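You operate a simulated robot arm through the tools that you are given. There is no shell and no other tool.

You are at the controls of a simulated robot arm. One attempt, no reset.

Task
Gauge tube ASH and lay the bracket marked with its length on the purple mat.
Fine: open the slider again and put the tube back.

It is judged by the outcome, as a careful person would: the job done as asked, and still so three seconds after it is handed in. It fails if anything else is knocked over, pushed out of place, dropped, spilled or broken.

Robot
A 6-joint arm with a two-finger gripper, fixed in place. Base frame: the origin is at the foot of the arm, x ahead of it, y to its left, z up. Units: m, rad, N and s.
With the tool pointing down near the work surface it reaches from about 0.3 to 0.64 m from the base axis. Its first joint turns from -2.897 to 2.897 rad. Payload 3.18 kg.
The TCP is the grasp point between the finger pads, 0.03 m short of the fingertips. In the tool frame z runs along the fingers and y along their closing line. The gripper opens to 0.144 m. The gripper's body begins 0.103 m behind the TCP.
Orientation is told as [roll, pitch, yaw] about the base's x, y, z axes, in that order, counted from this pose: with the fingers straight down and closing along the base's y, the tool's x points along the base's -x, its y along +y and its z along -z.

Tools
- The arm moves only by the tool jog_arm. Its argument "motion" is a list of rows, each an object (a shift or turn left out is 0, a gripper value left out holds the last) with "linear": the shift along the tool's x, y, z in units of 25 mm (1.0 is 25 mm), a list of three; "rotation": the turn, a rotation vector about the tool's x, y, z in units of 6 degrees (1.0 is 6 degrees), a list of three; "gripper": the finger opening in m, from 0 to 0.144. In form: [{"linear": [x, y, z], "rotation": [rx, ry, rz], "gripper": gripper}, ...]. A call has 1 to 20 rows; each row shifts and turns the commanded pose from where the row before left it, along the tool's axes as they then stand. A call with a number of a shift or a turn outside -1 to 1 is refused whole. Rows are played at 5 a second. More than 0.05 m and 0.15 rad between two rows, or a gripper value outside its range, and nothing of the call is played. A pose out of reach is approached as far as the arm can. The call stops where the force on the tool passes 50 N (or 10 N more than at its start, if that is more) or the arm is blocked; 0.2 s more then pass. Each finger halts on what it meets, pressing with about 41 N; the grip force reading is that of the motor and also rises with nothing between the fingers. The clock runs only during rows and for 0.2 s after the last one: add rows that do not move to give the fingers time. It gives the time, the measured TCP pose, the force on the tool (base axes), the opening and the grip force at its end, in the units of the frame above (readings bear some noise), with the torque about the TCP (base axes, N m) and any sound that the robot's microphone picked up.
- Cameras (640 x 400 px; columns grow to the right, rows downward): "scene" is fixed at [0.0512, 0.5018, 1.5259]; the picture's right is [-0.12, -0.99, 0.00], its down [-0.87, 0.10, -0.47] and it looks along [0.47, -0.05, -0.88] (base axes); focal length 346 px, centre (320, 200). "wrist" rides on the gripper at [0.077, 0.016, -0.143] in the tool frame; the picture's right is [-0.21, 0.98, 0.00], its down [-0.84, -0.18, -0.51] and it looks along [-0.50, -0.11, 0.86] (tool axes); focal length 218 px, centre (320, 200).
- snapshot(camera): a new picture of that camera. No time passes.
- probe_pixels(camera, pixels): for up to 12 pixels [column, row] of the newest picture of that camera ("zoom" is the newest enlarged one), the place [x, y, z] in the base frame of the surface seen there, good to about 0.003 m. No time passes.
- close_up(camera, box): a new picture of the part [left, top, right, bottom] of that camera's present view, enlarged. No time passes.
- close_job(): hands the job in; it is judged then, once.

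Unless the task says otherwise, let go and move clear before handing in.

The tools are called by a JSON object that holds its "method" and its "body". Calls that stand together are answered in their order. jog_arm: Moves the arm, as the interface text tells. Its arguments: {"type":"object","properties":{"motion":{"type":"array","items":{"type":"object","properties":{"linear":{"type":"array","items":{"type":"number"}},"rotation":{"type":"array","items":{"type":"number"}},"gripper":{"type":"number"}}}}},"required":["motion"]} The other tools are called the same way: snapshot (camera) takes a picture; probe_pixels (camera, pixels) gives the place of the surface under pixels of a picture; close_up (camera, box) takes an enlarged picture of a part of a camera's view; close_job () hands the job in.

At the start:

```text
time: 0.0
eef_pos: [0.3239, 0.1557, 0.9937]
orientation: [-0.001, 0.001, 0.0]
ft_force: [0.4, -0.1, -0.2]
torque: [-0.02, 0.01, 0.06]
width: 0.1439
grasp_force: 0.1
```

scene: 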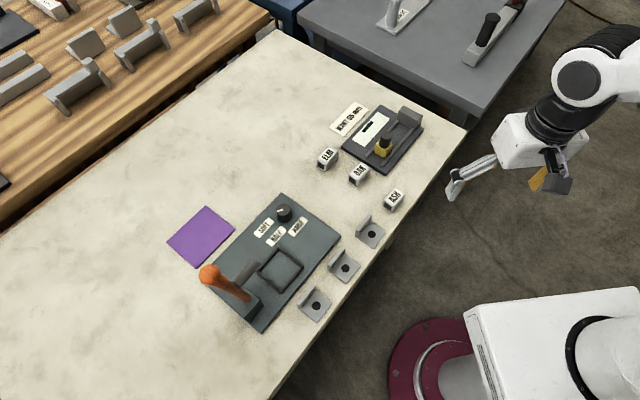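
wrist: 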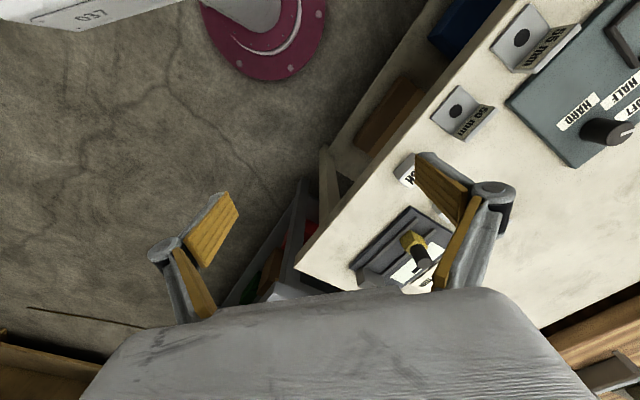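

The scene picture shows a gauge around (382,140), three tubes (ELM, OAK, ASH) near (327,158), (359,175), (395,199), three brackets at (370,232), (343,267), (316,304) and a purple mat at (201,236). I will take enlarged views first.

{"method": "close_up", "body": {"camera": "scene", "box": [300, 80, 460, 220]}}

{"method": "close_up", "body": {"camera": "scene", "box": [280, 180, 420, 330]}}

{"method": "close_up", "body": {"camera": "wrist", "box": [340, 0, 640, 300]}}

```text
2.86 times, centred on (380, 150) of scene
```

zoom: 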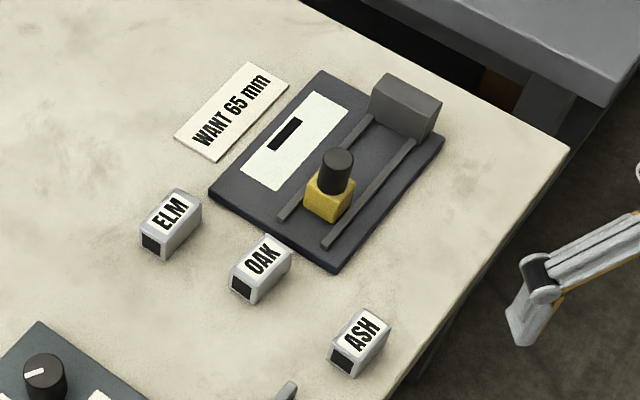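

```text
2.67 times, centred on (350, 255) of scene
```

zoom: 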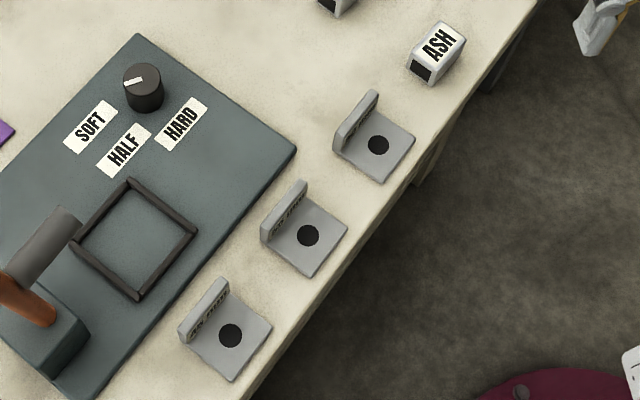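

```text
1.33 times, centred on (490, 150) of wrist
```

zoom: 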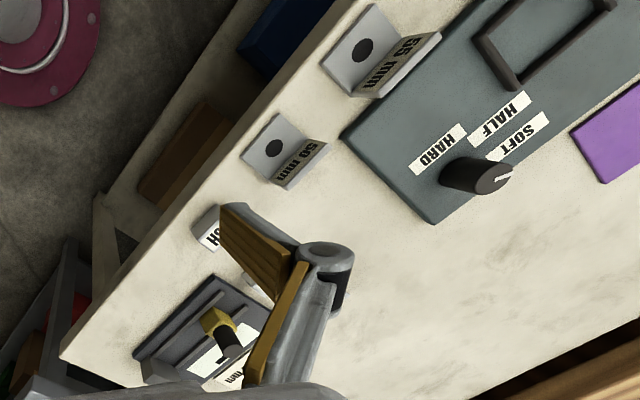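

The brackets seem marked 50 mm and 55 mm, with a third not yet readable; the WANT 65 mm note beside the gauge isn't a reading. I'll enlarge the gauge and probe its geometry.

{"method": "close_up", "body": {"camera": "scene", "box": [325, 90, 435, 180]}}

```text
4.44 times, centred on (380, 135) of scene
```

zoom: 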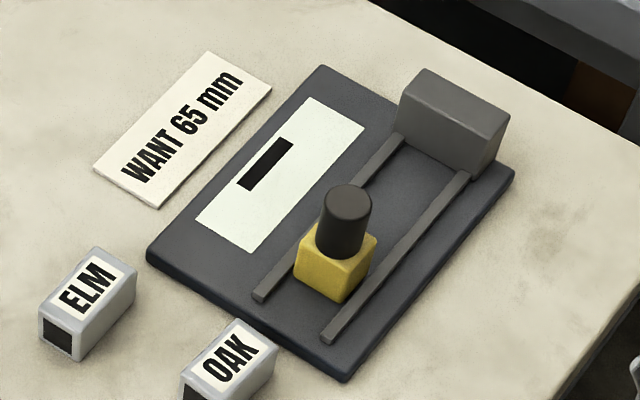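

{"method": "probe_pixels", "body": {"camera": "zoom", "pixels": [[346, 198], [327, 240], [325, 278], [258, 297], [326, 336], [403, 136], [463, 176], [458, 110], [425, 75], [505, 120], [148, 255], [344, 378]]}}

{"method": "probe_pixels", "body": {"camera": "zoom", "pixels": [[320, 68], [512, 175], [265, 163], [305, 100], [362, 128], [198, 217], [250, 250], [400, 190], [310, 245], [372, 240], [340, 298], [450, 150]]}}

```text
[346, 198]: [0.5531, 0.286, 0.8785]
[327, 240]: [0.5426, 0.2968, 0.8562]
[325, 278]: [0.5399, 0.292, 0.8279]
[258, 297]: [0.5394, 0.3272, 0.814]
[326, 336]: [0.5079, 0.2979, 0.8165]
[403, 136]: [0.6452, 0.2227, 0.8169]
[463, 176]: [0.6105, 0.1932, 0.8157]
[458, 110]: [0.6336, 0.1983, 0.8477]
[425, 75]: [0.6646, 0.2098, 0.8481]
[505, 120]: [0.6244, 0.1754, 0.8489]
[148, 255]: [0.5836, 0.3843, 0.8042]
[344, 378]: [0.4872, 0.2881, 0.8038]
```

```text
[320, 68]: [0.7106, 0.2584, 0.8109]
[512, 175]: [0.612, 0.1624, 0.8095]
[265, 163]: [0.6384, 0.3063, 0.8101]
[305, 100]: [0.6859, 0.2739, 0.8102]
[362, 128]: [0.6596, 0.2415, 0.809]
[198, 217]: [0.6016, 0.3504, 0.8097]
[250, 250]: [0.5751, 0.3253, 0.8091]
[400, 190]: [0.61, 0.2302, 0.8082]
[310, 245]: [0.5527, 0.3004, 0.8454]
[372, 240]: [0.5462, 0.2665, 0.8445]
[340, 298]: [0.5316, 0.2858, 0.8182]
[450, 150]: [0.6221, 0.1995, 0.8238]
```

The gauge's rails run along about (0.71,-0.70), slider knob near (0.553,0.286), anvil face near (0.622,0.20). Next I enlarge and probe the ASH tube and the brackets.

{"method": "close_up", "body": {"camera": "scene", "box": [340, 155, 430, 255]}}

```text
4.00 times, centred on (385, 205) of scene
```

zoom: 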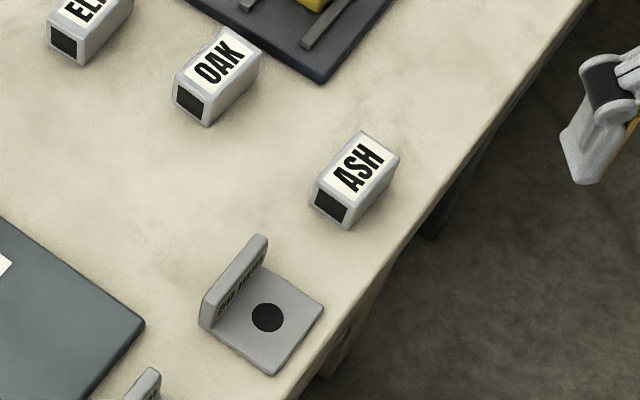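

{"method": "probe_pixels", "body": {"camera": "zoom", "pixels": [[362, 134], [398, 158], [350, 202], [314, 180], [357, 168], [312, 205], [347, 226], [330, 208], [390, 190], [355, 215], [300, 205], [370, 225]]}}

{"method": "probe_pixels", "body": {"camera": "zoom", "pixels": [[258, 236], [205, 302], [268, 248], [216, 312], [268, 318], [323, 306], [274, 372], [205, 325], [212, 330], [240, 320], [290, 300], [300, 330]]}}

{"method": "close_up", "body": {"camera": "scene", "box": [290, 240, 370, 330]}}

```text
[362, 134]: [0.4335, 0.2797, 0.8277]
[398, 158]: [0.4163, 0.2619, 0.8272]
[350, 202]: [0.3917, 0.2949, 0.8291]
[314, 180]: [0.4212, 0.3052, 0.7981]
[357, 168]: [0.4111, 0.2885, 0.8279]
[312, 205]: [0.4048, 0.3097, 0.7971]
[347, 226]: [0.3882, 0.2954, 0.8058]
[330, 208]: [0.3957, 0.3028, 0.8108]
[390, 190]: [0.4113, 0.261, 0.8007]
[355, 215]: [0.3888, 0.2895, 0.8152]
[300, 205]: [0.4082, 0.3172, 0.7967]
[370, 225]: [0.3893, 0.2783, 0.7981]
```

```text
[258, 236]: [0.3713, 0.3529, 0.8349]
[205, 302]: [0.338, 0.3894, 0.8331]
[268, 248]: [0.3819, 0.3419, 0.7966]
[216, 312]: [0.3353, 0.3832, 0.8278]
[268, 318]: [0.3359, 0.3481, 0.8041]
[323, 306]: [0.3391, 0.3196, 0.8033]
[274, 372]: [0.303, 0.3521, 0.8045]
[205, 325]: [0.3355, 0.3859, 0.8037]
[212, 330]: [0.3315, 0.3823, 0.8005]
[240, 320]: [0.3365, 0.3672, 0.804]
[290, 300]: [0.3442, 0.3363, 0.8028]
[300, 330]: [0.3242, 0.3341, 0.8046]
```

```text
4.44 times, centred on (330, 285) of scene
```

zoom: 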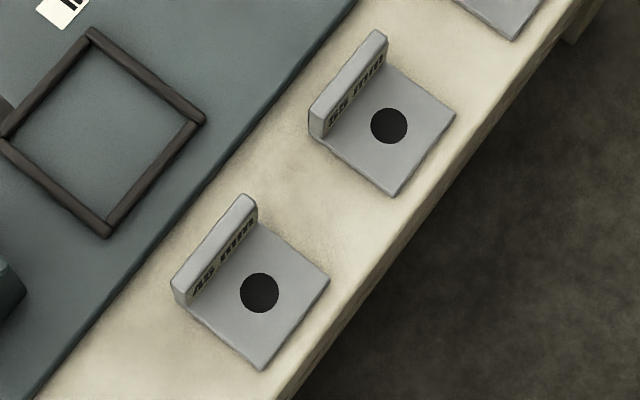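

ASH's top spans about (0.4335,0.2797) to (0.39,0.295) with its top at z 0.828, and the nearest brackets have walls up to z 0.834. Now I probe the mat, the other brackets and the table around.

{"method": "snapshot", "body": {"camera": "scene"}}

{"method": "probe_pixels", "body": {"camera": "scene", "pixels": [[201, 236], [168, 242], [205, 207], [235, 232], [193, 265], [285, 212], [209, 272], [345, 262], [316, 304], [330, 157], [359, 174], [280, 195]]}}

{"method": "probe_pixels", "body": {"camera": "zoom", "pixels": [[382, 34], [313, 108], [389, 126], [454, 115], [396, 193], [248, 198], [178, 283], [260, 292], [328, 282], [262, 368], [205, 272], [340, 110]]}}

```text
taken
```

scene: 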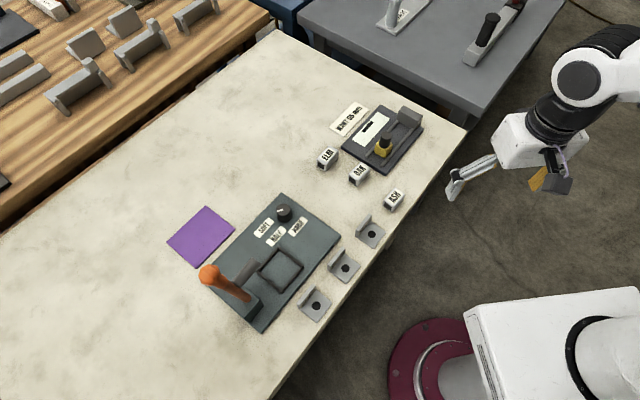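

```text
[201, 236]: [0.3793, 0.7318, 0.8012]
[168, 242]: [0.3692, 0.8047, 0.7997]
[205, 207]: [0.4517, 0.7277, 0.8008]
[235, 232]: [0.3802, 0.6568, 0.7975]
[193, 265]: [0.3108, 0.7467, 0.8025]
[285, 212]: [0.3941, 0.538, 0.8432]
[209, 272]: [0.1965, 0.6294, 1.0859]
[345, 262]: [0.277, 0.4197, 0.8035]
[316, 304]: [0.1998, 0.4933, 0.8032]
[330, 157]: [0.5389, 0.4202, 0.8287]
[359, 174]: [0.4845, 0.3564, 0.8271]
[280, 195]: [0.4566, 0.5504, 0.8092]
```

```text
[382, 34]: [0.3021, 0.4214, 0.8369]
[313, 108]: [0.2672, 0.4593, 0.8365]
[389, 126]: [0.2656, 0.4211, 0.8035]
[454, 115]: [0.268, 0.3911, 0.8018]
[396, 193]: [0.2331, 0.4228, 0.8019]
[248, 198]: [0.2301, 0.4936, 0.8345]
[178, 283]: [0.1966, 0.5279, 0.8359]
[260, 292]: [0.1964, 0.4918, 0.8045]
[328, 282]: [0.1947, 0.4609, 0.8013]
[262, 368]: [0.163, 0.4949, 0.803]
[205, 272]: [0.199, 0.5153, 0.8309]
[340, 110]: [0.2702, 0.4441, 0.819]
```

The mat spans (0.369,0.805), (0.452,0.728), (0.380,0.657), (0.311,0.747), so its centre is about 0.82 m from the base axis, beyond the straight-down reach, and a tilted tool may be needed. I probe the arm's own parts to understand its geometry, and look at the far brackets.

{"method": "probe_pixels", "body": {"camera": "scene", "pixels": [[440, 345], [540, 340], [480, 310], [610, 350], [600, 80], [545, 120], [500, 150], [455, 185], [635, 60], [400, 370], [630, 30], [560, 185]]}}

{"method": "snapshot", "body": {"camera": "wrist"}}

{"method": "probe_pixels", "body": {"camera": "wrist", "pixels": [[270, 40], [300, 60], [90, 10], [200, 10], [320, 12], [340, 170], [520, 40], [465, 120], [460, 105], [525, 42]]}}

```text
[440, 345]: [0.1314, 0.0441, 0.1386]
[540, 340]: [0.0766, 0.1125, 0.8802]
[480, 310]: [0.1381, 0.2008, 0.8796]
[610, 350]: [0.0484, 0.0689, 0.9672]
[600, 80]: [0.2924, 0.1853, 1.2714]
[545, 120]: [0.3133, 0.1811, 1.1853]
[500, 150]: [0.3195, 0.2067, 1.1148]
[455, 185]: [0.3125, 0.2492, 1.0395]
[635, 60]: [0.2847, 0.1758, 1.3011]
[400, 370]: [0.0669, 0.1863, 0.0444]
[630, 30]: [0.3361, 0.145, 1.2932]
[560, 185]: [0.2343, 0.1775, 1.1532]
```

```text
taken
```

wrist: 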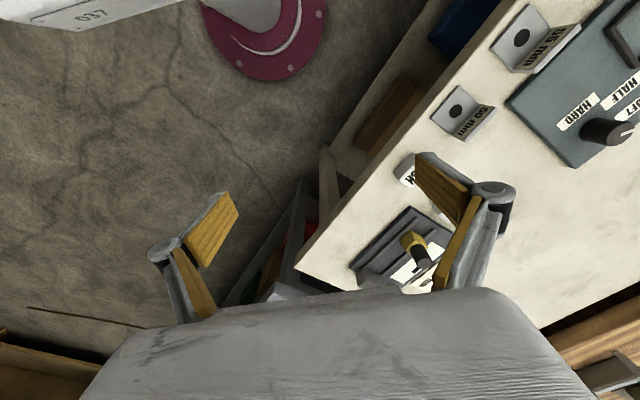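

```text
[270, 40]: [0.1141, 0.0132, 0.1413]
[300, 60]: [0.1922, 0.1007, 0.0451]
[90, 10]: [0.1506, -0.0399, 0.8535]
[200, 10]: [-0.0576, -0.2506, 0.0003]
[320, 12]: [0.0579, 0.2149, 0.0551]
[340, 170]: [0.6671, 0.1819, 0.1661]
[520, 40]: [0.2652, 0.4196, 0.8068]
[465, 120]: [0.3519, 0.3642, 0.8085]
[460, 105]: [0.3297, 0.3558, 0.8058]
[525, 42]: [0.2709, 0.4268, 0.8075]
```

The arm stands on a column with its body near z 0.88–1.3, and the hand is at (0.324,0.156,0.994), well above everything. I'll move over ASH at this height and then turn the closing line across the tube (yaw about -45°).

{"method": "jog_arm", "body": {"motion": [{"linear": [-0.567, 0.867, 0]}, {"linear": [-0.567, 0.867, 0]}, {"linear": [-0.567, 0.867, 0]}, {"linear": [-0.567, 0.867, 0]}, {"linear": [-0.567, 0.867, 0]}, {"linear": [-0.567, 0.867, 0]}, {"rotation": [0, 0, 0.9375]}, {"rotation": [0, 0, 0.9375]}, {"rotation": [0, 0, 0.9375]}, {"rotation": [0, 0, 0.9375]}, {"rotation": [0, 0, 0.9375]}, {"rotation": [0, 0, 0.9375]}, {"rotation": [0, 0, 0.9375]}, {"rotation": [0, 0, 0.9375]}, {}, {}]}}

{"method": "snapshot", "body": {"camera": "wrist"}}

{"method": "snapshot", "body": {"camera": "scene"}}

```text
time: 3.4
eef_pos: [0.4049, 0.2827, 0.9832]
orientation: [0.008, -0.002, -0.785]
ft_force: [0.2, 0.0, -0.2]
torque: [-0.01, 0.0, -0.01]
width: 0.1438
grasp_force: 0.1
out of reach, approached as far as the arm can: row 6
```

```text
taken
```

wrist: 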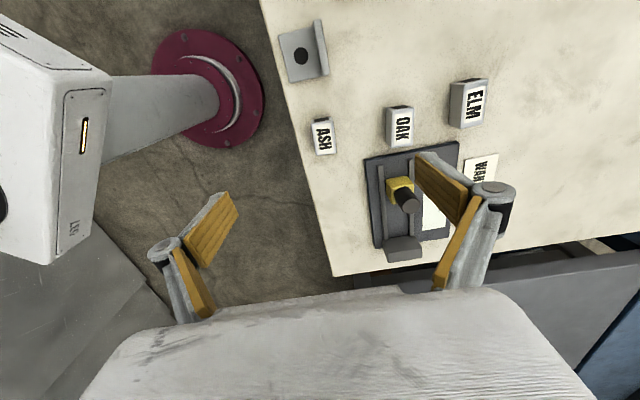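

```text
taken
```

scene: 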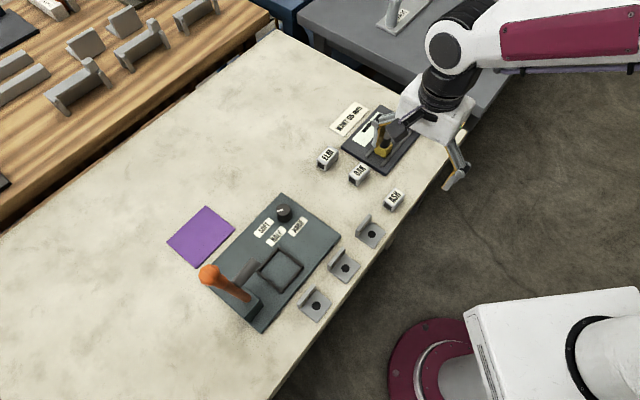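

The readings show the hand at (0.405,0.283,0.983), slightly short at row 6: with the tool down the reach is smaller higher up, so tilts matter. I probe the arm's wrist joint, visible at (455,45), to calibrate reach, and ASH in the wrist view at (322,136).

{"method": "probe_pixels", "body": {"camera": "scene", "pixels": [[442, 50], [455, 45], [445, 90], [435, 115], [560, 35], [630, 40], [500, 40], [540, 310], [610, 310]]}}

{"method": "close_up", "body": {"camera": "wrist", "box": [270, 80, 520, 280]}}

```text
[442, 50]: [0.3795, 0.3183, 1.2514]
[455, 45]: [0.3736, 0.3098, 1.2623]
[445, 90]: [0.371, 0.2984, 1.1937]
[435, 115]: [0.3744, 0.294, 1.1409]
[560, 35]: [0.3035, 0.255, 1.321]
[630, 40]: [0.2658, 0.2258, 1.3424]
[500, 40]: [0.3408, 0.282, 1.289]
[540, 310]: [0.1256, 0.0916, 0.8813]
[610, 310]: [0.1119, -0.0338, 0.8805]
```

```text
2.00 times, centred on (395, 180) of wrist
```

zoom: 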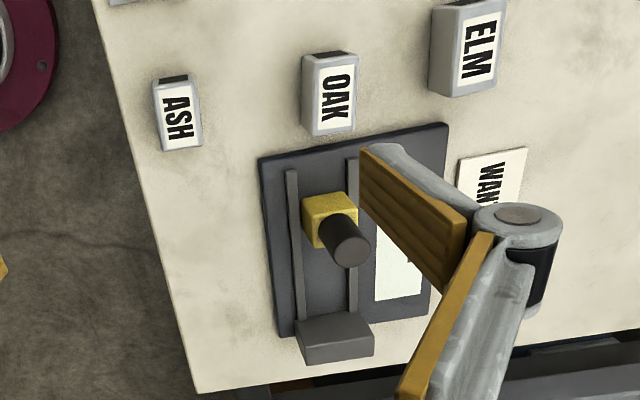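

ASH appears in the zoom between (153,78) and (203,150) with the open end up (−u side). I probe its top and edges in this view.

{"method": "probe_pixels", "body": {"camera": "zoom", "pixels": [[160, 86], [190, 83], [198, 140], [170, 147], [165, 120], [195, 115], [178, 115], [173, 78], [184, 148], [158, 115], [200, 115], [156, 84]]}}

{"method": "probe_pixels", "body": {"camera": "zoom", "pixels": [[328, 205], [312, 232], [350, 250], [350, 225], [305, 320], [370, 310], [335, 335], [304, 315], [353, 305], [293, 180], [335, 290], [320, 260]]}}

```text
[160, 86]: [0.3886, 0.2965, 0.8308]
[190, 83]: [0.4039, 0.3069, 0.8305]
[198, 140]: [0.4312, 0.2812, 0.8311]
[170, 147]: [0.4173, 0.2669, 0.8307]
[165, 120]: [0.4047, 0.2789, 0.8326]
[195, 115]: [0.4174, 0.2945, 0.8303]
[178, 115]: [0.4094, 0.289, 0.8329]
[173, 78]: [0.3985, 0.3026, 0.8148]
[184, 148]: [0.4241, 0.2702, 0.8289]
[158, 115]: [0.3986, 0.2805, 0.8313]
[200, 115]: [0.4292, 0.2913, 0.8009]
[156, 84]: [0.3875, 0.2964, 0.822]
```

```text
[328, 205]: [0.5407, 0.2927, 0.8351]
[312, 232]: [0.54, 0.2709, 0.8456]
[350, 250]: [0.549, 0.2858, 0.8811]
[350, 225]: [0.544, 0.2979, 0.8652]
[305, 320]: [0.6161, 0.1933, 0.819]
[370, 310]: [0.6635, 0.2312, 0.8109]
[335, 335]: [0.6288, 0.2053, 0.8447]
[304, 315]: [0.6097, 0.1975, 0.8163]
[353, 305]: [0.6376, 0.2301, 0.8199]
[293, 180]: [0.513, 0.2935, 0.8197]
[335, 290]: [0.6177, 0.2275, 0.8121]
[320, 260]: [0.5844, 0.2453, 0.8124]
```

ASH's top corners average to (0.410,0.288), with its axis at about -45° and a width near 24 mm, matching the hand's yaw of -0.785. I'll lower by 70 mm, narrow the fingers to 60 mm, and tilt 18° toward the anvil direction so the same grip will reach the gauge.

{"method": "jog_arm", "body": {"motion": [{"linear": [0, 0, 0.7], "gripper": 0.06}, {"linear": [0, 0, 0.7]}, {"linear": [0, 0, 0.7]}, {"linear": [0, 0, 0.7]}, {"rotation": [0, -1, 0]}, {"rotation": [0, -1, 0]}, {"rotation": [0, -1, 0]}, {}, {}]}}

{"method": "snapshot", "body": {"camera": "wrist"}}

```text
time: 5.4
eef_pos: [0.4047, 0.2833, 0.9138]
orientation: [0.001, -0.316, -0.785]
ft_force: [-0.6, -0.2, 0.3]
torque: [-0.01, -0.02, -0.01]
width: 0.06
grasp_force: 0.1
```

```text
taken
```

wrist: 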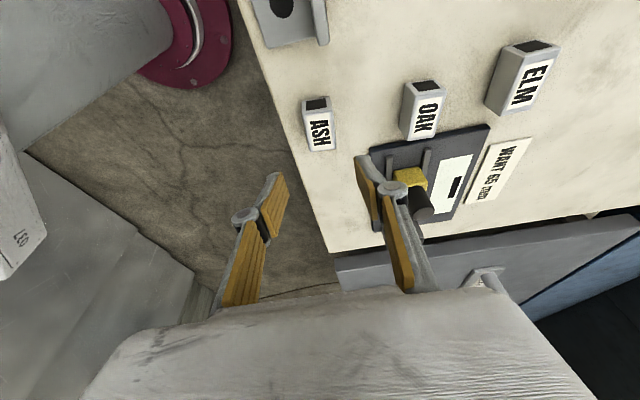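

The tool is tilted 18° toward the anvil with fingers 60 mm apart and TCP at (0.405,0.283,0.914). I correct 7 mm sideways and go straight down to z 0.866, checking with pictures before the final approach.

{"method": "jog_arm", "body": {"motion": [{"linear": [0, 0.288, 0]}, {"linear": [0.2, 0, 0.616]}, {"linear": [0.2, 0, 0.616]}, {"linear": [0.2, 0, 0.616]}, {}, {}]}}

{"method": "close_up", "body": {"camera": "wrist", "box": [200, 60, 440, 240]}}

{"method": "close_up", "body": {"camera": "scene", "box": [330, 130, 450, 240]}}

```text
time: 6.8
eef_pos: [0.4104, 0.2884, 0.8653]
orientation: [0.0, -0.314, -0.786]
ft_force: [-0.8, 0.5, 0.3]
torque: [0.0, 0.0, -0.01]
width: 0.0598
grasp_force: 0.1
```

```text
2.22 times, centred on (320, 150) of wrist
```

zoom: 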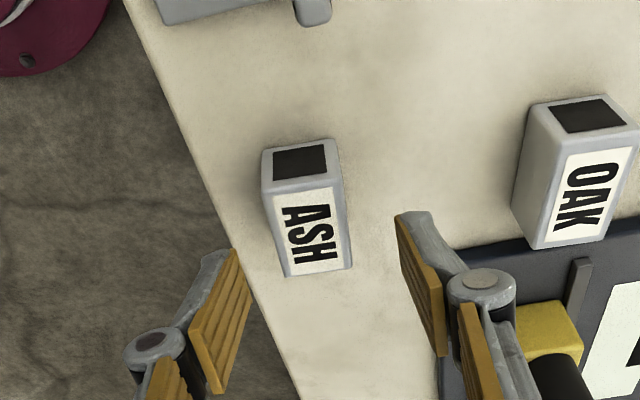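

```text
3.64 times, centred on (390, 185) of scene
```

zoom: 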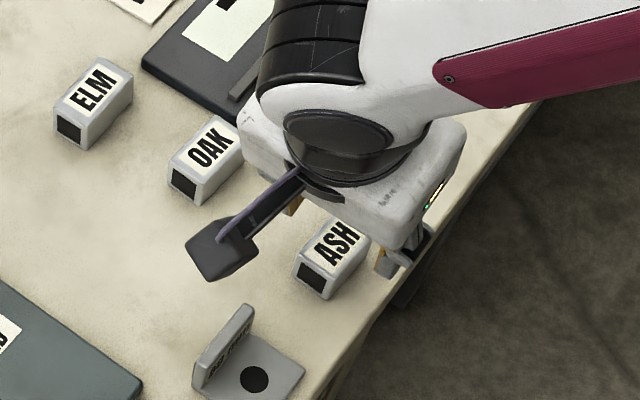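

The tube lies between the fingertips, seen in the wrist zoom at (240,260) and (400,220). I probe the tips and tube here to confirm alignment before lowering.

{"method": "close_up", "body": {"camera": "wrist", "box": [200, 60, 440, 240]}}

{"method": "probe_pixels", "body": {"camera": "zoom", "pixels": [[234, 252], [222, 262], [401, 218], [420, 220], [265, 190], [343, 180], [350, 266], [286, 274], [300, 230], [277, 190], [335, 188], [342, 262]]}}

```text
2.22 times, centred on (320, 150) of wrist
```

zoom: 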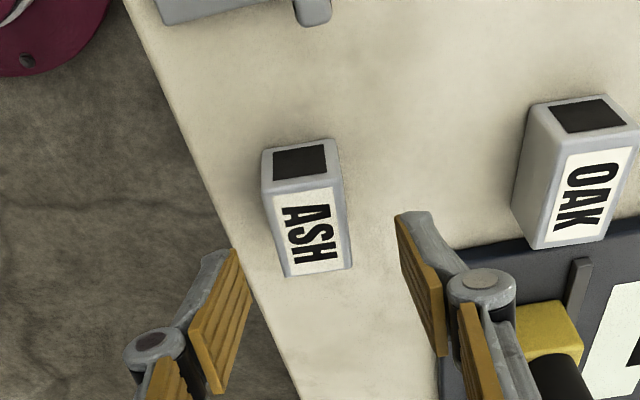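

```text
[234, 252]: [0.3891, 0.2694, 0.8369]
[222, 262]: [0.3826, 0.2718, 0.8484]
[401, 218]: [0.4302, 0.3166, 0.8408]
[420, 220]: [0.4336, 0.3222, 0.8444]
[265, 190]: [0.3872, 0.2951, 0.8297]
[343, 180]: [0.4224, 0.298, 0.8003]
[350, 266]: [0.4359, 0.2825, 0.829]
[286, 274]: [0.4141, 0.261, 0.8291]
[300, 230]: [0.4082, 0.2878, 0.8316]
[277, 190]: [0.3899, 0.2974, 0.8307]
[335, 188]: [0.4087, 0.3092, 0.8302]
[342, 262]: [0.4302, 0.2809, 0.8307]
```

Tips and tube agree: tube centre (u 0.087, v 0.493) sits at the TCP's (0.086, 0.494). I lower 21 mm to z 0.844 and close on the tube.

{"method": "jog_arm", "body": {"motion": [{"linear": [0.132, 0, 0.405]}, {"linear": [0.131, 0, 0.405]}, {}, {"gripper": 0.035}, {"gripper": 0.01}, {}, {}, {}]}}

{"method": "snapshot", "body": {"camera": "wrist"}}

```text
time: 8.6
eef_pos: [0.4107, 0.2873, 0.8456]
orientation: [0.0, -0.314, -0.785]
ft_force: [0.1, 0.0, -0.4]
torque: [0.01, -0.01, 0.01]
width: 0.0289
grasp_force: 41.6
```

```text
taken
```

wrist: 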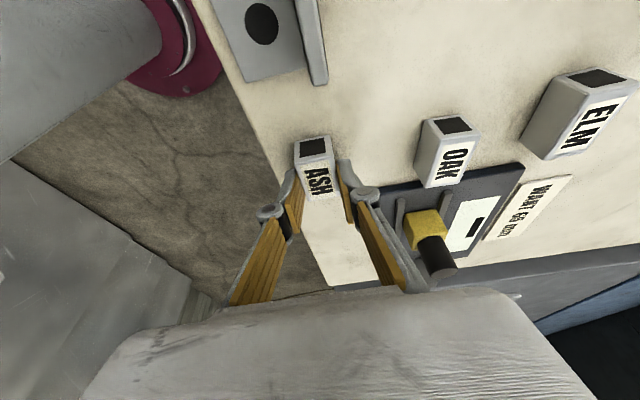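

The fingers hold at 28.9 mm with 41.6 N, so the tube is gripped. I lift 60 mm and check.

{"method": "jog_arm", "body": {"motion": [{"linear": [-0.185, 0, -0.571]}, {"linear": [-0.185, 0, -0.571]}, {"linear": [-0.185, 0, -0.571]}, {"linear": [-0.185, 0, -0.571]}, {}, {}]}}

{"method": "snapshot", "body": {"camera": "wrist"}}

{"method": "close_up", "body": {"camera": "scene", "box": [330, 130, 450, 240]}}

```text
time: 10.0
eef_pos: [0.4113, 0.2864, 0.9059]
orientation: [-0.001, -0.314, -0.786]
ft_force: [-1.3, 0.0, 0.3]
torque: [-0.01, -0.03, 0.01]
width: 0.0099
grasp_force: 0.1
```

```text
taken
```

wrist: 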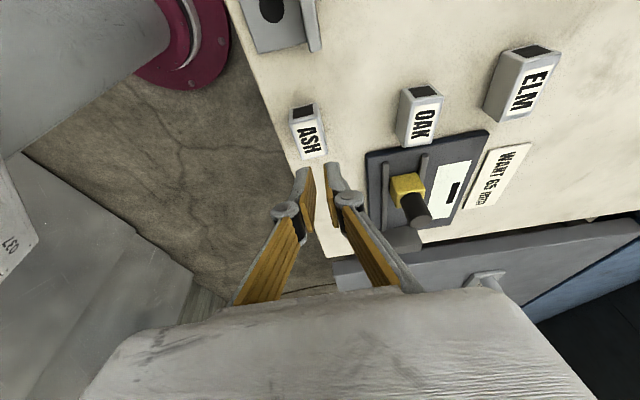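

```text
3.64 times, centred on (390, 185) of scene
```

zoom: 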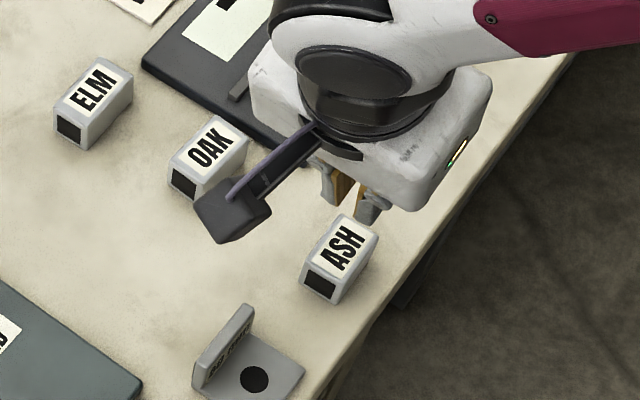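

The fingers have closed to 9.9 mm and ASH at zoom (340,260) is still on the table: it slipped out as I lifted. I probe where it stands now.

{"method": "probe_pixels", "body": {"camera": "zoom", "pixels": [[345, 216], [378, 236], [338, 282], [306, 255], [340, 250], [302, 283], [335, 301], [320, 280]]}}

{"method": "close_up", "body": {"camera": "wrist", "box": [260, 80, 360, 180]}}

```text
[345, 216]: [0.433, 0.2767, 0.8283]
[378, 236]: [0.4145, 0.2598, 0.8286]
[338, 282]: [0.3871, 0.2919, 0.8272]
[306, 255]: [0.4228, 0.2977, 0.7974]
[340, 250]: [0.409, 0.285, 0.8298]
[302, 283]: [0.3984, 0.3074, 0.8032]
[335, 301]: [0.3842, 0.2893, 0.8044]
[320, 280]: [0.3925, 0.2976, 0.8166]
```

```text
4.00 times, centred on (310, 130) of wrist
```

zoom: 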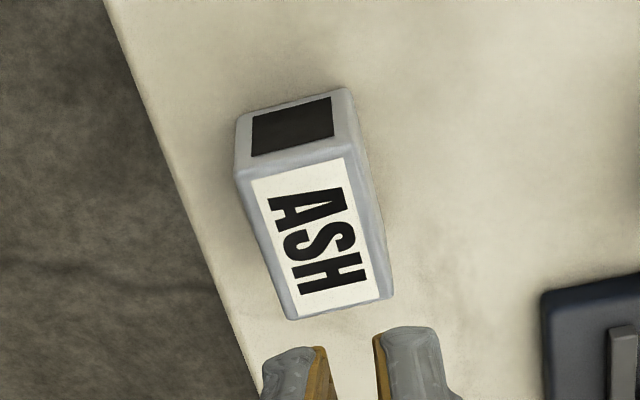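

{"method": "probe_pixels", "body": {"camera": "zoom", "pixels": [[243, 180], [348, 158], [388, 297], [292, 316], [315, 238], [255, 185], [340, 165], [382, 292], [295, 308], [310, 360], [390, 345], [330, 390]]}}

```text
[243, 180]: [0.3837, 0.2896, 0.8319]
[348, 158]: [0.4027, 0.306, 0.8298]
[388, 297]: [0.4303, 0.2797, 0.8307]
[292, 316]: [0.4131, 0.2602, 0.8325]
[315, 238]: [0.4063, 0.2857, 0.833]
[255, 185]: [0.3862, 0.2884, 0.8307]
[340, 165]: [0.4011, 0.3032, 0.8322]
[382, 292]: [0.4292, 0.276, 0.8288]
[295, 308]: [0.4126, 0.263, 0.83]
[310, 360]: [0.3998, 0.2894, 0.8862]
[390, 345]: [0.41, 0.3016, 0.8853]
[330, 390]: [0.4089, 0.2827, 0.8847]
```

ASH now stands at about (0.4075,0.284), shifted ~4 mm, still upright; the earlier grip only overlapped its top ~12 mm and near its far end. I reopen, recentre the pads on the tube, and go 5–6 mm deeper (z 0.840, still leaving clearance for the gauge rails).

{"method": "jog_arm", "body": {"motion": [{"gripper": 0.06}, {"linear": [0.278, -0.176, -0.09]}, {"linear": [0.2036, 0, 0.627]}, {"linear": [0.2036, 0, 0.627]}, {"linear": [0.2036, 0, 0.627]}, {"linear": [0.2036, 0, 0.627]}, {}, {}]}}

{"method": "close_up", "body": {"camera": "wrist", "box": [220, 90, 420, 240]}}

{"method": "close_up", "body": {"camera": "scene", "box": [330, 130, 450, 240]}}

```text
time: 11.8
eef_pos: [0.4022, 0.2904, 0.8381]
orientation: [0.0, -0.314, -0.785]
ft_force: [0.1, -0.5, -0.2]
torque: [0.0, 0.01, -0.02]
width: 0.0602
grasp_force: 0.1
```

```text
2.67 times, centred on (320, 165) of wrist
```

zoom: 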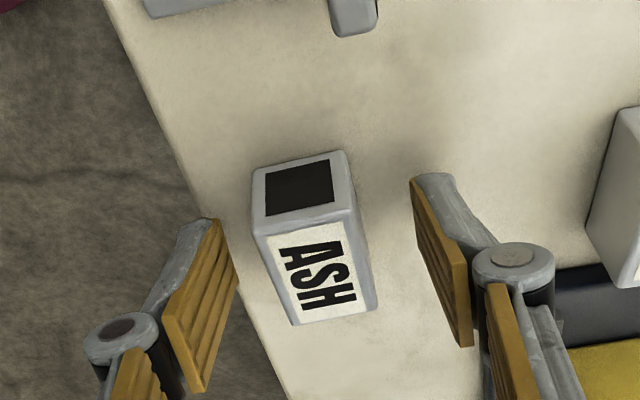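

```text
3.64 times, centred on (390, 185) of scene
```

zoom: 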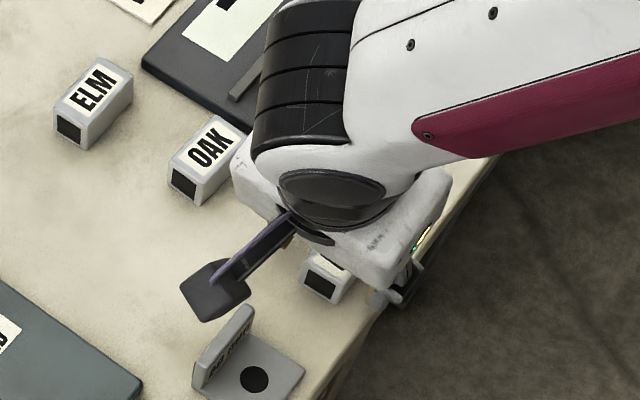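

The hand is at (0.402,0.290,0.838), with tube between the pads, tips about 20 mm below its top. I raise 1.5 mm for rail clearance, close, and lift only 10 mm to test the grip.

{"method": "jog_arm", "body": {"motion": [{"linear": [-0.0185, 0, -0.057]}, {"gripper": 0.04}, {"gripper": 0.025}, {"gripper": 0.0}, {}, {}, {}]}}

{"method": "close_up", "body": {"camera": "wrist", "box": [220, 90, 420, 240]}}

```text
time: 13.4
eef_pos: [0.402, 0.291, 0.8409]
orientation: [0.0, -0.316, -0.786]
ft_force: [-0.1, 0.6, 0.1]
torque: [-0.03, -0.01, -0.01]
width: 0.0288
grasp_force: 40.6
```

```text
2.67 times, centred on (320, 165) of wrist
```

zoom: 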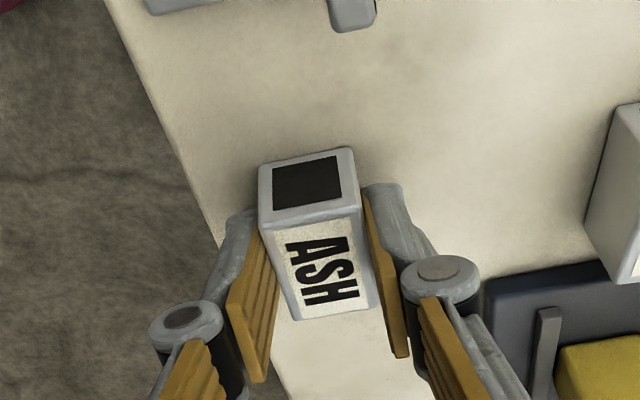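

The grip reads 28.8 mm and 40.6 N, with the pads now along the tube's sides. I lift 10 mm slowly and see whether it stays.

{"method": "jog_arm", "body": {"motion": [{"linear": [-0.031, 0, -0.095]}, {"linear": [-0.031, 0, -0.095]}, {"linear": [-0.031, 0, -0.095]}, {"linear": [-0.031, 0, -0.095]}, {}, {}]}}

{"method": "close_up", "body": {"camera": "wrist", "box": [220, 90, 420, 240]}}

{"method": "close_up", "body": {"camera": "scene", "box": [330, 130, 450, 240]}}

```text
time: 14.8
eef_pos: [0.4031, 0.289, 0.8508]
orientation: [0.0, -0.315, -0.786]
ft_force: [0.7, 0.7, -0.3]
torque: [0.02, -0.01, 0.01]
width: 0.029
grasp_force: 40.9
```

```text
2.67 times, centred on (320, 165) of wrist
```

zoom: 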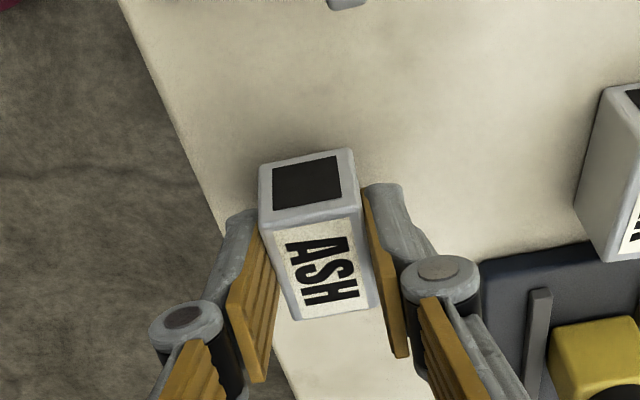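

```text
3.64 times, centred on (390, 185) of scene
```

zoom: 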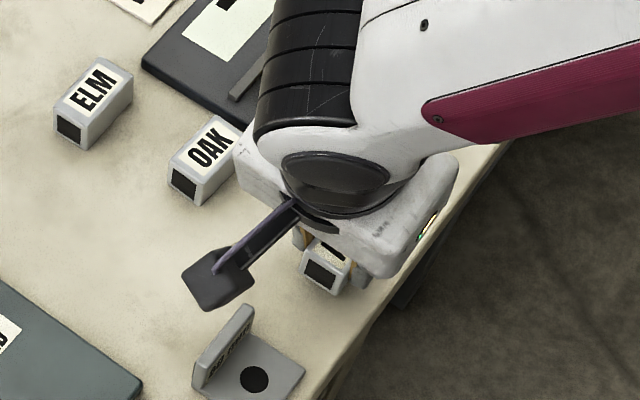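

The tube rose with the hand (same place in the wrist zoom while the table moved, width 29.0 mm). I raise a bit more, travel along +u to opposite the gauge gap, and stop short of the rail to check.

{"method": "jog_arm", "body": {"motion": [{"linear": [-0.14, 0, -0.431]}, {"linear": [-0.14, 0, -0.431]}, {"linear": [-0.14, 0, -0.431]}, {"linear": [-0.755, 0, 0.245]}, {"linear": [-0.755, 0, 0.245]}, {"linear": [-0.755, 0, 0.245]}, {"linear": [-0.755, 0, 0.245]}, {"linear": [-0.755, 0, 0.245]}, {"linear": [-0.755, 0, 0.245]}, {"linear": [-0.755, 0, 0.245]}, {"linear": [-0.38, 0, 0.123]}, {}, {}]}}

{"method": "snapshot", "body": {"camera": "wrist"}}

{"method": "snapshot", "body": {"camera": "scene"}}

```text
time: 17.6
eef_pos: [0.5083, 0.1841, 0.8831]
orientation: [0.001, -0.314, -0.785]
ft_force: [0.0, 0.3, -0.8]
torque: [-0.01, -0.01, 0.0]
width: 0.0288
grasp_force: 41.2
```

```text
taken
```

wrist: 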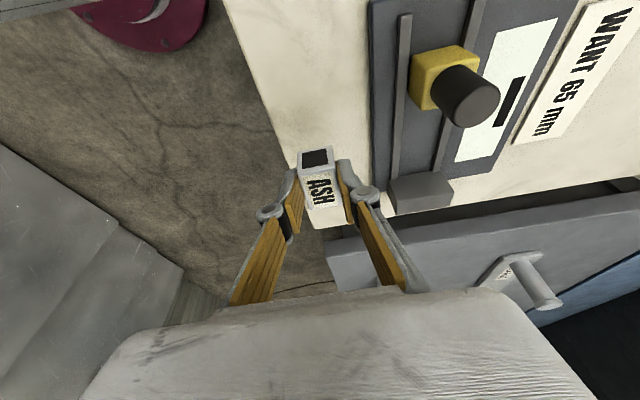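

```text
taken
```

scene: 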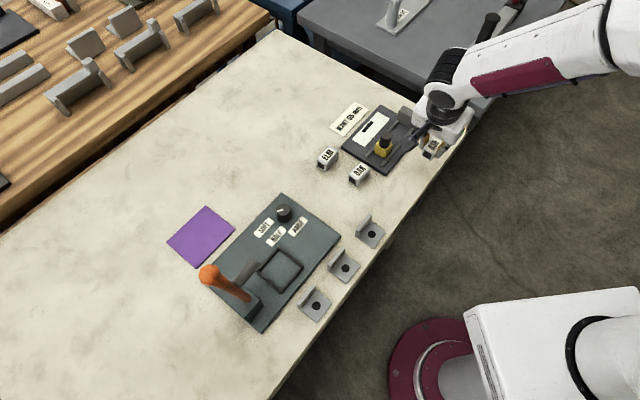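

The hand holds the tube beside the gauge at u 0.229, v 0.490. I enlarge this clear view of the gauge and probe its rails, slider front and anvil face.

{"method": "close_up", "body": {"camera": "wrist", "box": [360, 20, 520, 220]}}

```text
2.00 times, centred on (440, 120) of wrist
```

zoom: 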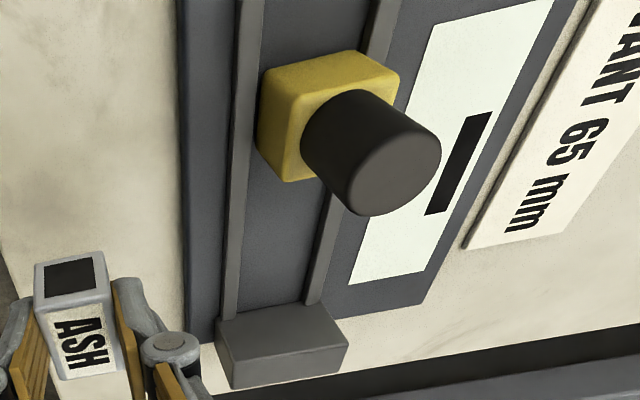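

{"method": "probe_pixels", "body": {"camera": "zoom", "pixels": [[229, 250], [222, 250], [236, 250], [325, 245], [316, 255], [280, 250], [288, 178], [310, 178], [276, 108], [220, 318], [280, 320], [280, 360]]}}

{"method": "probe_pixels", "body": {"camera": "zoom", "pixels": [[298, 90], [268, 70], [355, 55], [395, 75], [280, 130], [258, 140], [390, 175], [226, 330], [340, 345], [330, 305], [205, 250], [90, 300]]}}

```text
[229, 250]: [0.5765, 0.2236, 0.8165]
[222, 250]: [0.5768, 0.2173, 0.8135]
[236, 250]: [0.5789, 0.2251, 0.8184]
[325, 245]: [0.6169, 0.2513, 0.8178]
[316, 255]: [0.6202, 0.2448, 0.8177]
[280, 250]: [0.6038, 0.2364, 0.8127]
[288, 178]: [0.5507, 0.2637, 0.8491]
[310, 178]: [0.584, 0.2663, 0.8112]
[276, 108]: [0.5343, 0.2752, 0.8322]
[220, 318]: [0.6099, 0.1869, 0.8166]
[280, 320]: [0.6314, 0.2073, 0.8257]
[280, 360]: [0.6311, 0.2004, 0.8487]
```

```text
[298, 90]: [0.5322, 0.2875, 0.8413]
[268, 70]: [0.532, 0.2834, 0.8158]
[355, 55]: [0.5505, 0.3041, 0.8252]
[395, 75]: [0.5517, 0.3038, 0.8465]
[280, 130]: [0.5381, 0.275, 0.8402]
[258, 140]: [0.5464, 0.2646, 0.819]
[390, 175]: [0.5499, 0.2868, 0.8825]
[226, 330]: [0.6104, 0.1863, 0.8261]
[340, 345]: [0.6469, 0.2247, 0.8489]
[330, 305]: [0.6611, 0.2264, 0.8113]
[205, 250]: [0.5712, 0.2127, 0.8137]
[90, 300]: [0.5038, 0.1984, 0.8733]
```

Rails are at v 0.562–0.569 and 0.609–0.616 with tops near 0.818, slider front u≈0.204, anvil face u≈0.300; so the channel's centre is v≈0.5895. I move 100 mm along +v above the channel.

{"method": "jog_arm", "body": {"motion": [{"linear": [0, 0.667, 0]}, {"linear": [0, 0.667, 0]}, {"linear": [0, 0.667, 0]}, {"linear": [0, 0.667, 0]}, {"linear": [0, 0.667, 0]}, {"linear": [0, 0.667, 0]}, {}, {}]}}

{"method": "snapshot", "body": {"camera": "wrist"}}

{"method": "close_up", "body": {"camera": "scene", "box": [325, 80, 445, 190]}}

```text
time: 19.4
eef_pos: [0.5767, 0.2554, 0.8857]
orientation: [-0.002, -0.313, -0.788]
ft_force: [-0.5, 0.1, -1.0]
torque: [0.0, -0.01, 0.0]
width: 0.0291
grasp_force: 41.5
```

```text
taken
```

wrist: 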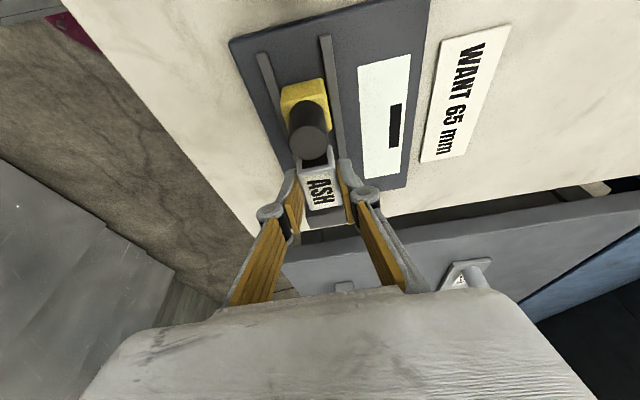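

```text
3.64 times, centred on (385, 135) of scene
```

zoom: 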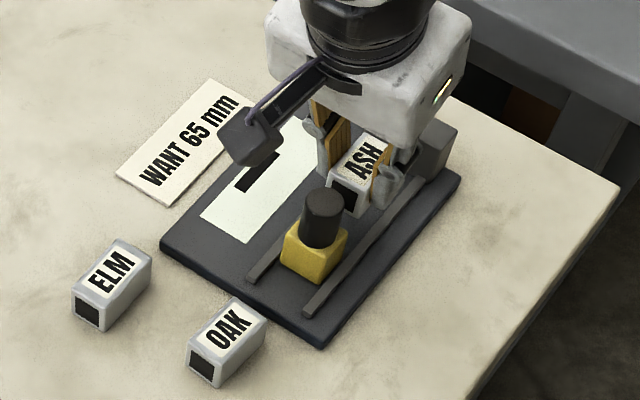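

The hand is over the channel at u 0.227, v 0.588 with the tube between slider and anvil. I lower 30 mm, then check before touching down.

{"method": "jog_arm", "body": {"motion": [{"linear": [0.093, 0.03, 0.285]}, {"linear": [0.093, 0, 0.285]}, {"linear": [0.093, 0, 0.285]}, {"linear": [0.093, 0, 0.285]}, {}, {}]}}

{"method": "close_up", "body": {"camera": "wrist", "box": [220, 60, 420, 240]}}

{"method": "close_up", "body": {"camera": "scene", "box": [345, 90, 435, 170]}}

```text
time: 20.8
eef_pos: [0.5792, 0.2558, 0.8555]
orientation: [0.0, -0.314, -0.785]
ft_force: [0.1, 0.0, 0.3]
torque: [0.01, 0.02, 0.03]
width: 0.0285
grasp_force: 41.4
```

```text
2.22 times, centred on (320, 150) of wrist
```

zoom: 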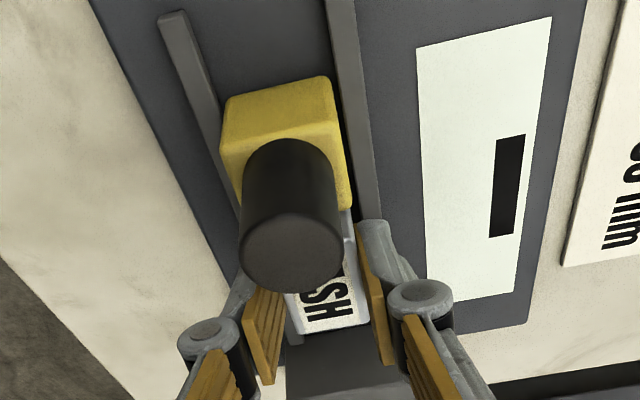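

```text
5.00 times, centred on (390, 130) of scene
```

zoom: 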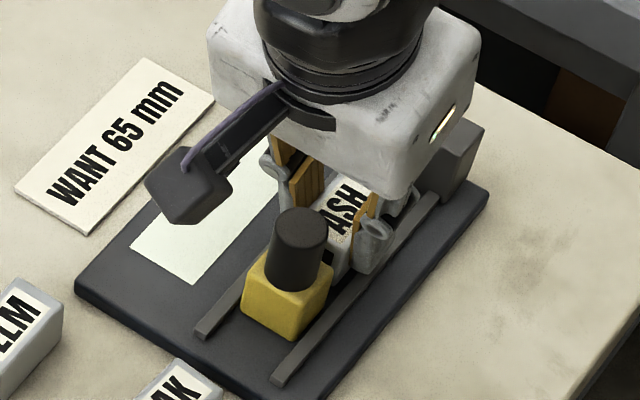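

No contact yet at z 0.8555 and the tube seems centred between rails. I go down 3 mm and read the force.

{"method": "jog_arm", "body": {"motion": [{"linear": [0.0124, 0, 0.038]}, {"linear": [0.0124, 0, 0.038]}, {"linear": [0.0124, 0, 0.038]}, {}, {}]}}

```text
time: 22.0
eef_pos: [0.5788, 0.2557, 0.8518]
orientation: [0.001, -0.314, -0.785]
ft_force: [-1.3, -0.5, 0.6]
torque: [-0.03, 0.0, -0.01]
width: 0.0288
grasp_force: 41.5
```

{"method": "jog_arm", "body": {"motion": [{"linear": [0.0062, 0, 0.019]}, {"linear": [0.0062, 0, 0.019]}, {}, {}]}}

{"method": "close_up", "body": {"camera": "scene", "box": [365, 105, 425, 160]}}

```text
time: 23.0
eef_pos: [0.5786, 0.2564, 0.8521]
orientation: [0.004, -0.316, -0.784]
ft_force: [-1.8, -3.0, 16.8]
torque: [-0.22, -0.01, -0.03]
width: 0.0286
grasp_force: 40.5
```

```text
7.27 times, centred on (395, 132) of scene
```

zoom: 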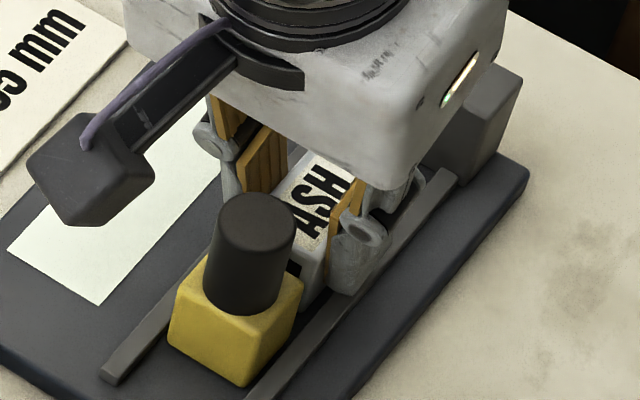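

Force rose to 16.8 N at z 0.852 with torque consistent with the tube's underside on the plate, so it's seated. I relieve half a millimetre, open to 45 mm, and rise straight up.

{"method": "jog_arm", "body": {"motion": [{"linear": [-0.006, 0, -0.019]}, {"gripper": 0.038}, {"gripper": 0.046}, {}, {}]}}

{"method": "close_up", "body": {"camera": "scene", "box": [365, 105, 425, 160]}}

{"method": "close_up", "body": {"camera": "wrist", "box": [220, 60, 420, 240]}}

```text
time: 24.2
eef_pos: [0.5797, 0.2556, 0.8518]
orientation: [0.001, -0.313, -0.787]
ft_force: [-0.8, -0.1, 0.3]
torque: [-0.01, 0.01, 0.03]
width: 0.0458
grasp_force: 0.0
```

```text
7.27 times, centred on (395, 132) of scene
```

zoom: 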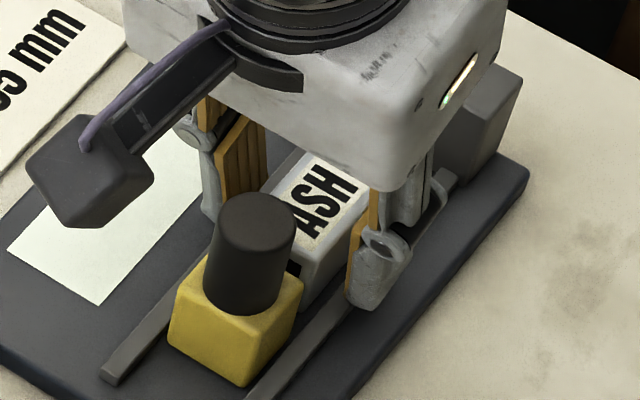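

```text
2.22 times, centred on (320, 150) of wrist
```

zoom: 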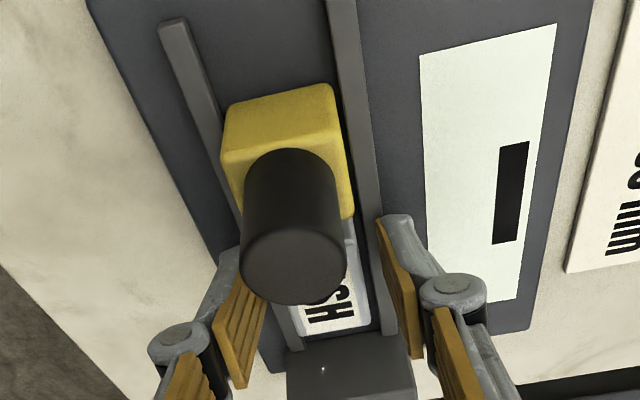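

ASH rests between the rails, fingers clear at 46 mm. I rise 65 mm and shift back over the slider's knob.

{"method": "jog_arm", "body": {"motion": [{"linear": [-0.201, 0, -0.618]}, {"linear": [-0.201, 0, -0.618]}, {"linear": [-0.201, 0, -0.618]}, {"linear": [-0.201, 0, -0.618]}, {"linear": [0.599, 0, -0.195], "gripper": 0.06}, {"linear": [0.599, 0, -0.195]}, {"linear": [0.599, 0, -0.195]}, {}, {}]}}

{"method": "snapshot", "body": {"camera": "wrist"}}

{"method": "close_up", "body": {"camera": "scene", "box": [345, 90, 435, 170]}}

```text
time: 26.2
eef_pos: [0.5457, 0.2887, 0.9168]
orientation: [0.0, -0.314, -0.785]
ft_force: [-0.3, 0.2, -0.4]
torque: [0.01, 0.0, -0.02]
width: 0.06
grasp_force: 0.0
```

```text
taken
```

wrist: 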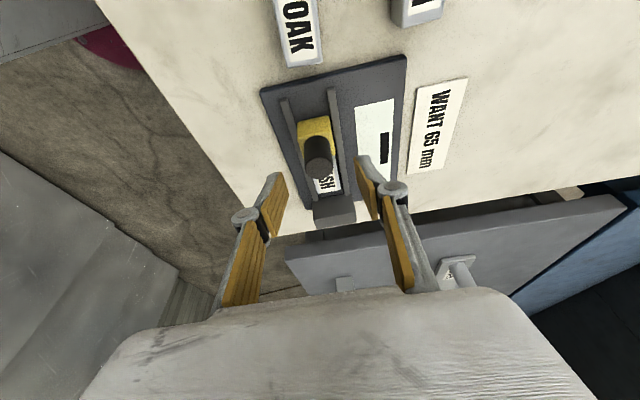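

```text
5.00 times, centred on (390, 130) of scene
```

zoom: 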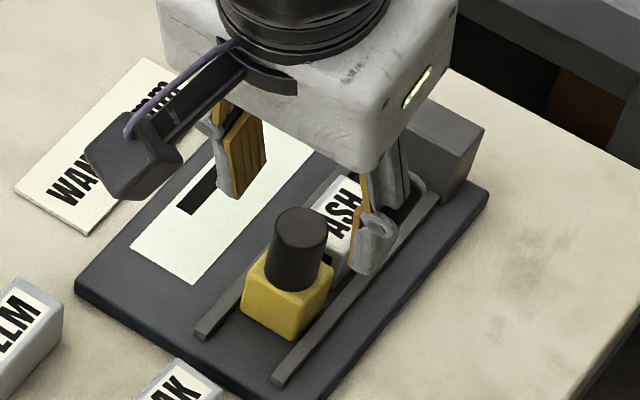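

The hand is above the knob; the tube sits undisturbed. I probe the knob's top from both views to centre on it.

{"method": "probe_pixels", "body": {"camera": "wrist", "pixels": [[318, 164], [308, 160], [330, 158], [318, 172], [318, 140]]}}

{"method": "probe_pixels", "body": {"camera": "zoom", "pixels": [[300, 224], [278, 222], [324, 228], [300, 210], [300, 243], [264, 280], [315, 292], [246, 275], [332, 270], [335, 205]]}}

```text
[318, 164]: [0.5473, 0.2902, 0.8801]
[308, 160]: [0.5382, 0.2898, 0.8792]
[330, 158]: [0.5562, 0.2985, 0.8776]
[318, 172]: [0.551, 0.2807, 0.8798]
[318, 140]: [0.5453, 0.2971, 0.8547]
```

```text
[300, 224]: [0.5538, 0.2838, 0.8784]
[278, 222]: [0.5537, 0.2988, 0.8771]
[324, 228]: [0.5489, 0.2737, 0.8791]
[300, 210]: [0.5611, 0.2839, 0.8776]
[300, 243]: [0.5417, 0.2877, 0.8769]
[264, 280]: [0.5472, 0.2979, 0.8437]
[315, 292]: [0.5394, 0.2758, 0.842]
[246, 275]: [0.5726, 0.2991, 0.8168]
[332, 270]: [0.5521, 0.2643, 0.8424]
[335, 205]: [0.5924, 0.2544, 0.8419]
```

The knob centre averages (0.550,0.288), about u 0.186, v 0.592, 25 mm across, top z 0.879. I lower astride it to z 0.885 with the fingers 60 mm apart.

{"method": "jog_arm", "body": {"motion": [{"linear": [0.065, 0.06, -0.021]}, {"linear": [0.099, 0, 0.304]}, {"linear": [0.099, 0, 0.304]}, {"linear": [0.099, 0, 0.304]}, {"linear": [0.099, 0, 0.304]}, {"gripper": 0.045}, {}, {}]}}

{"method": "close_up", "body": {"camera": "wrist", "box": [220, 60, 420, 240]}}

{"method": "close_up", "body": {"camera": "scene", "box": [345, 90, 435, 170]}}

```text
time: 28.0
eef_pos: [0.5437, 0.2918, 0.8852]
orientation: [0.002, -0.313, -0.784]
ft_force: [-0.5, 0.7, -0.3]
torque: [0.01, 0.0, 0.02]
width: 0.045
grasp_force: 0.1
```

```text
2.22 times, centred on (320, 150) of wrist
```

zoom: 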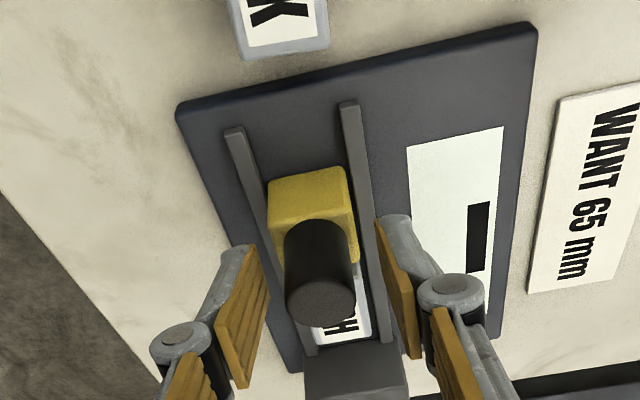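

```text
5.00 times, centred on (390, 130) of scene
```

zoom: 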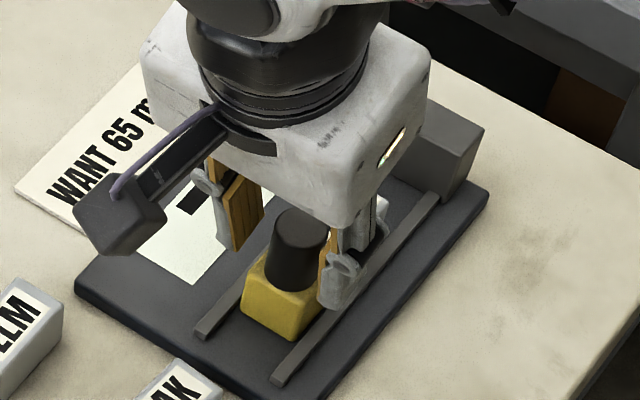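

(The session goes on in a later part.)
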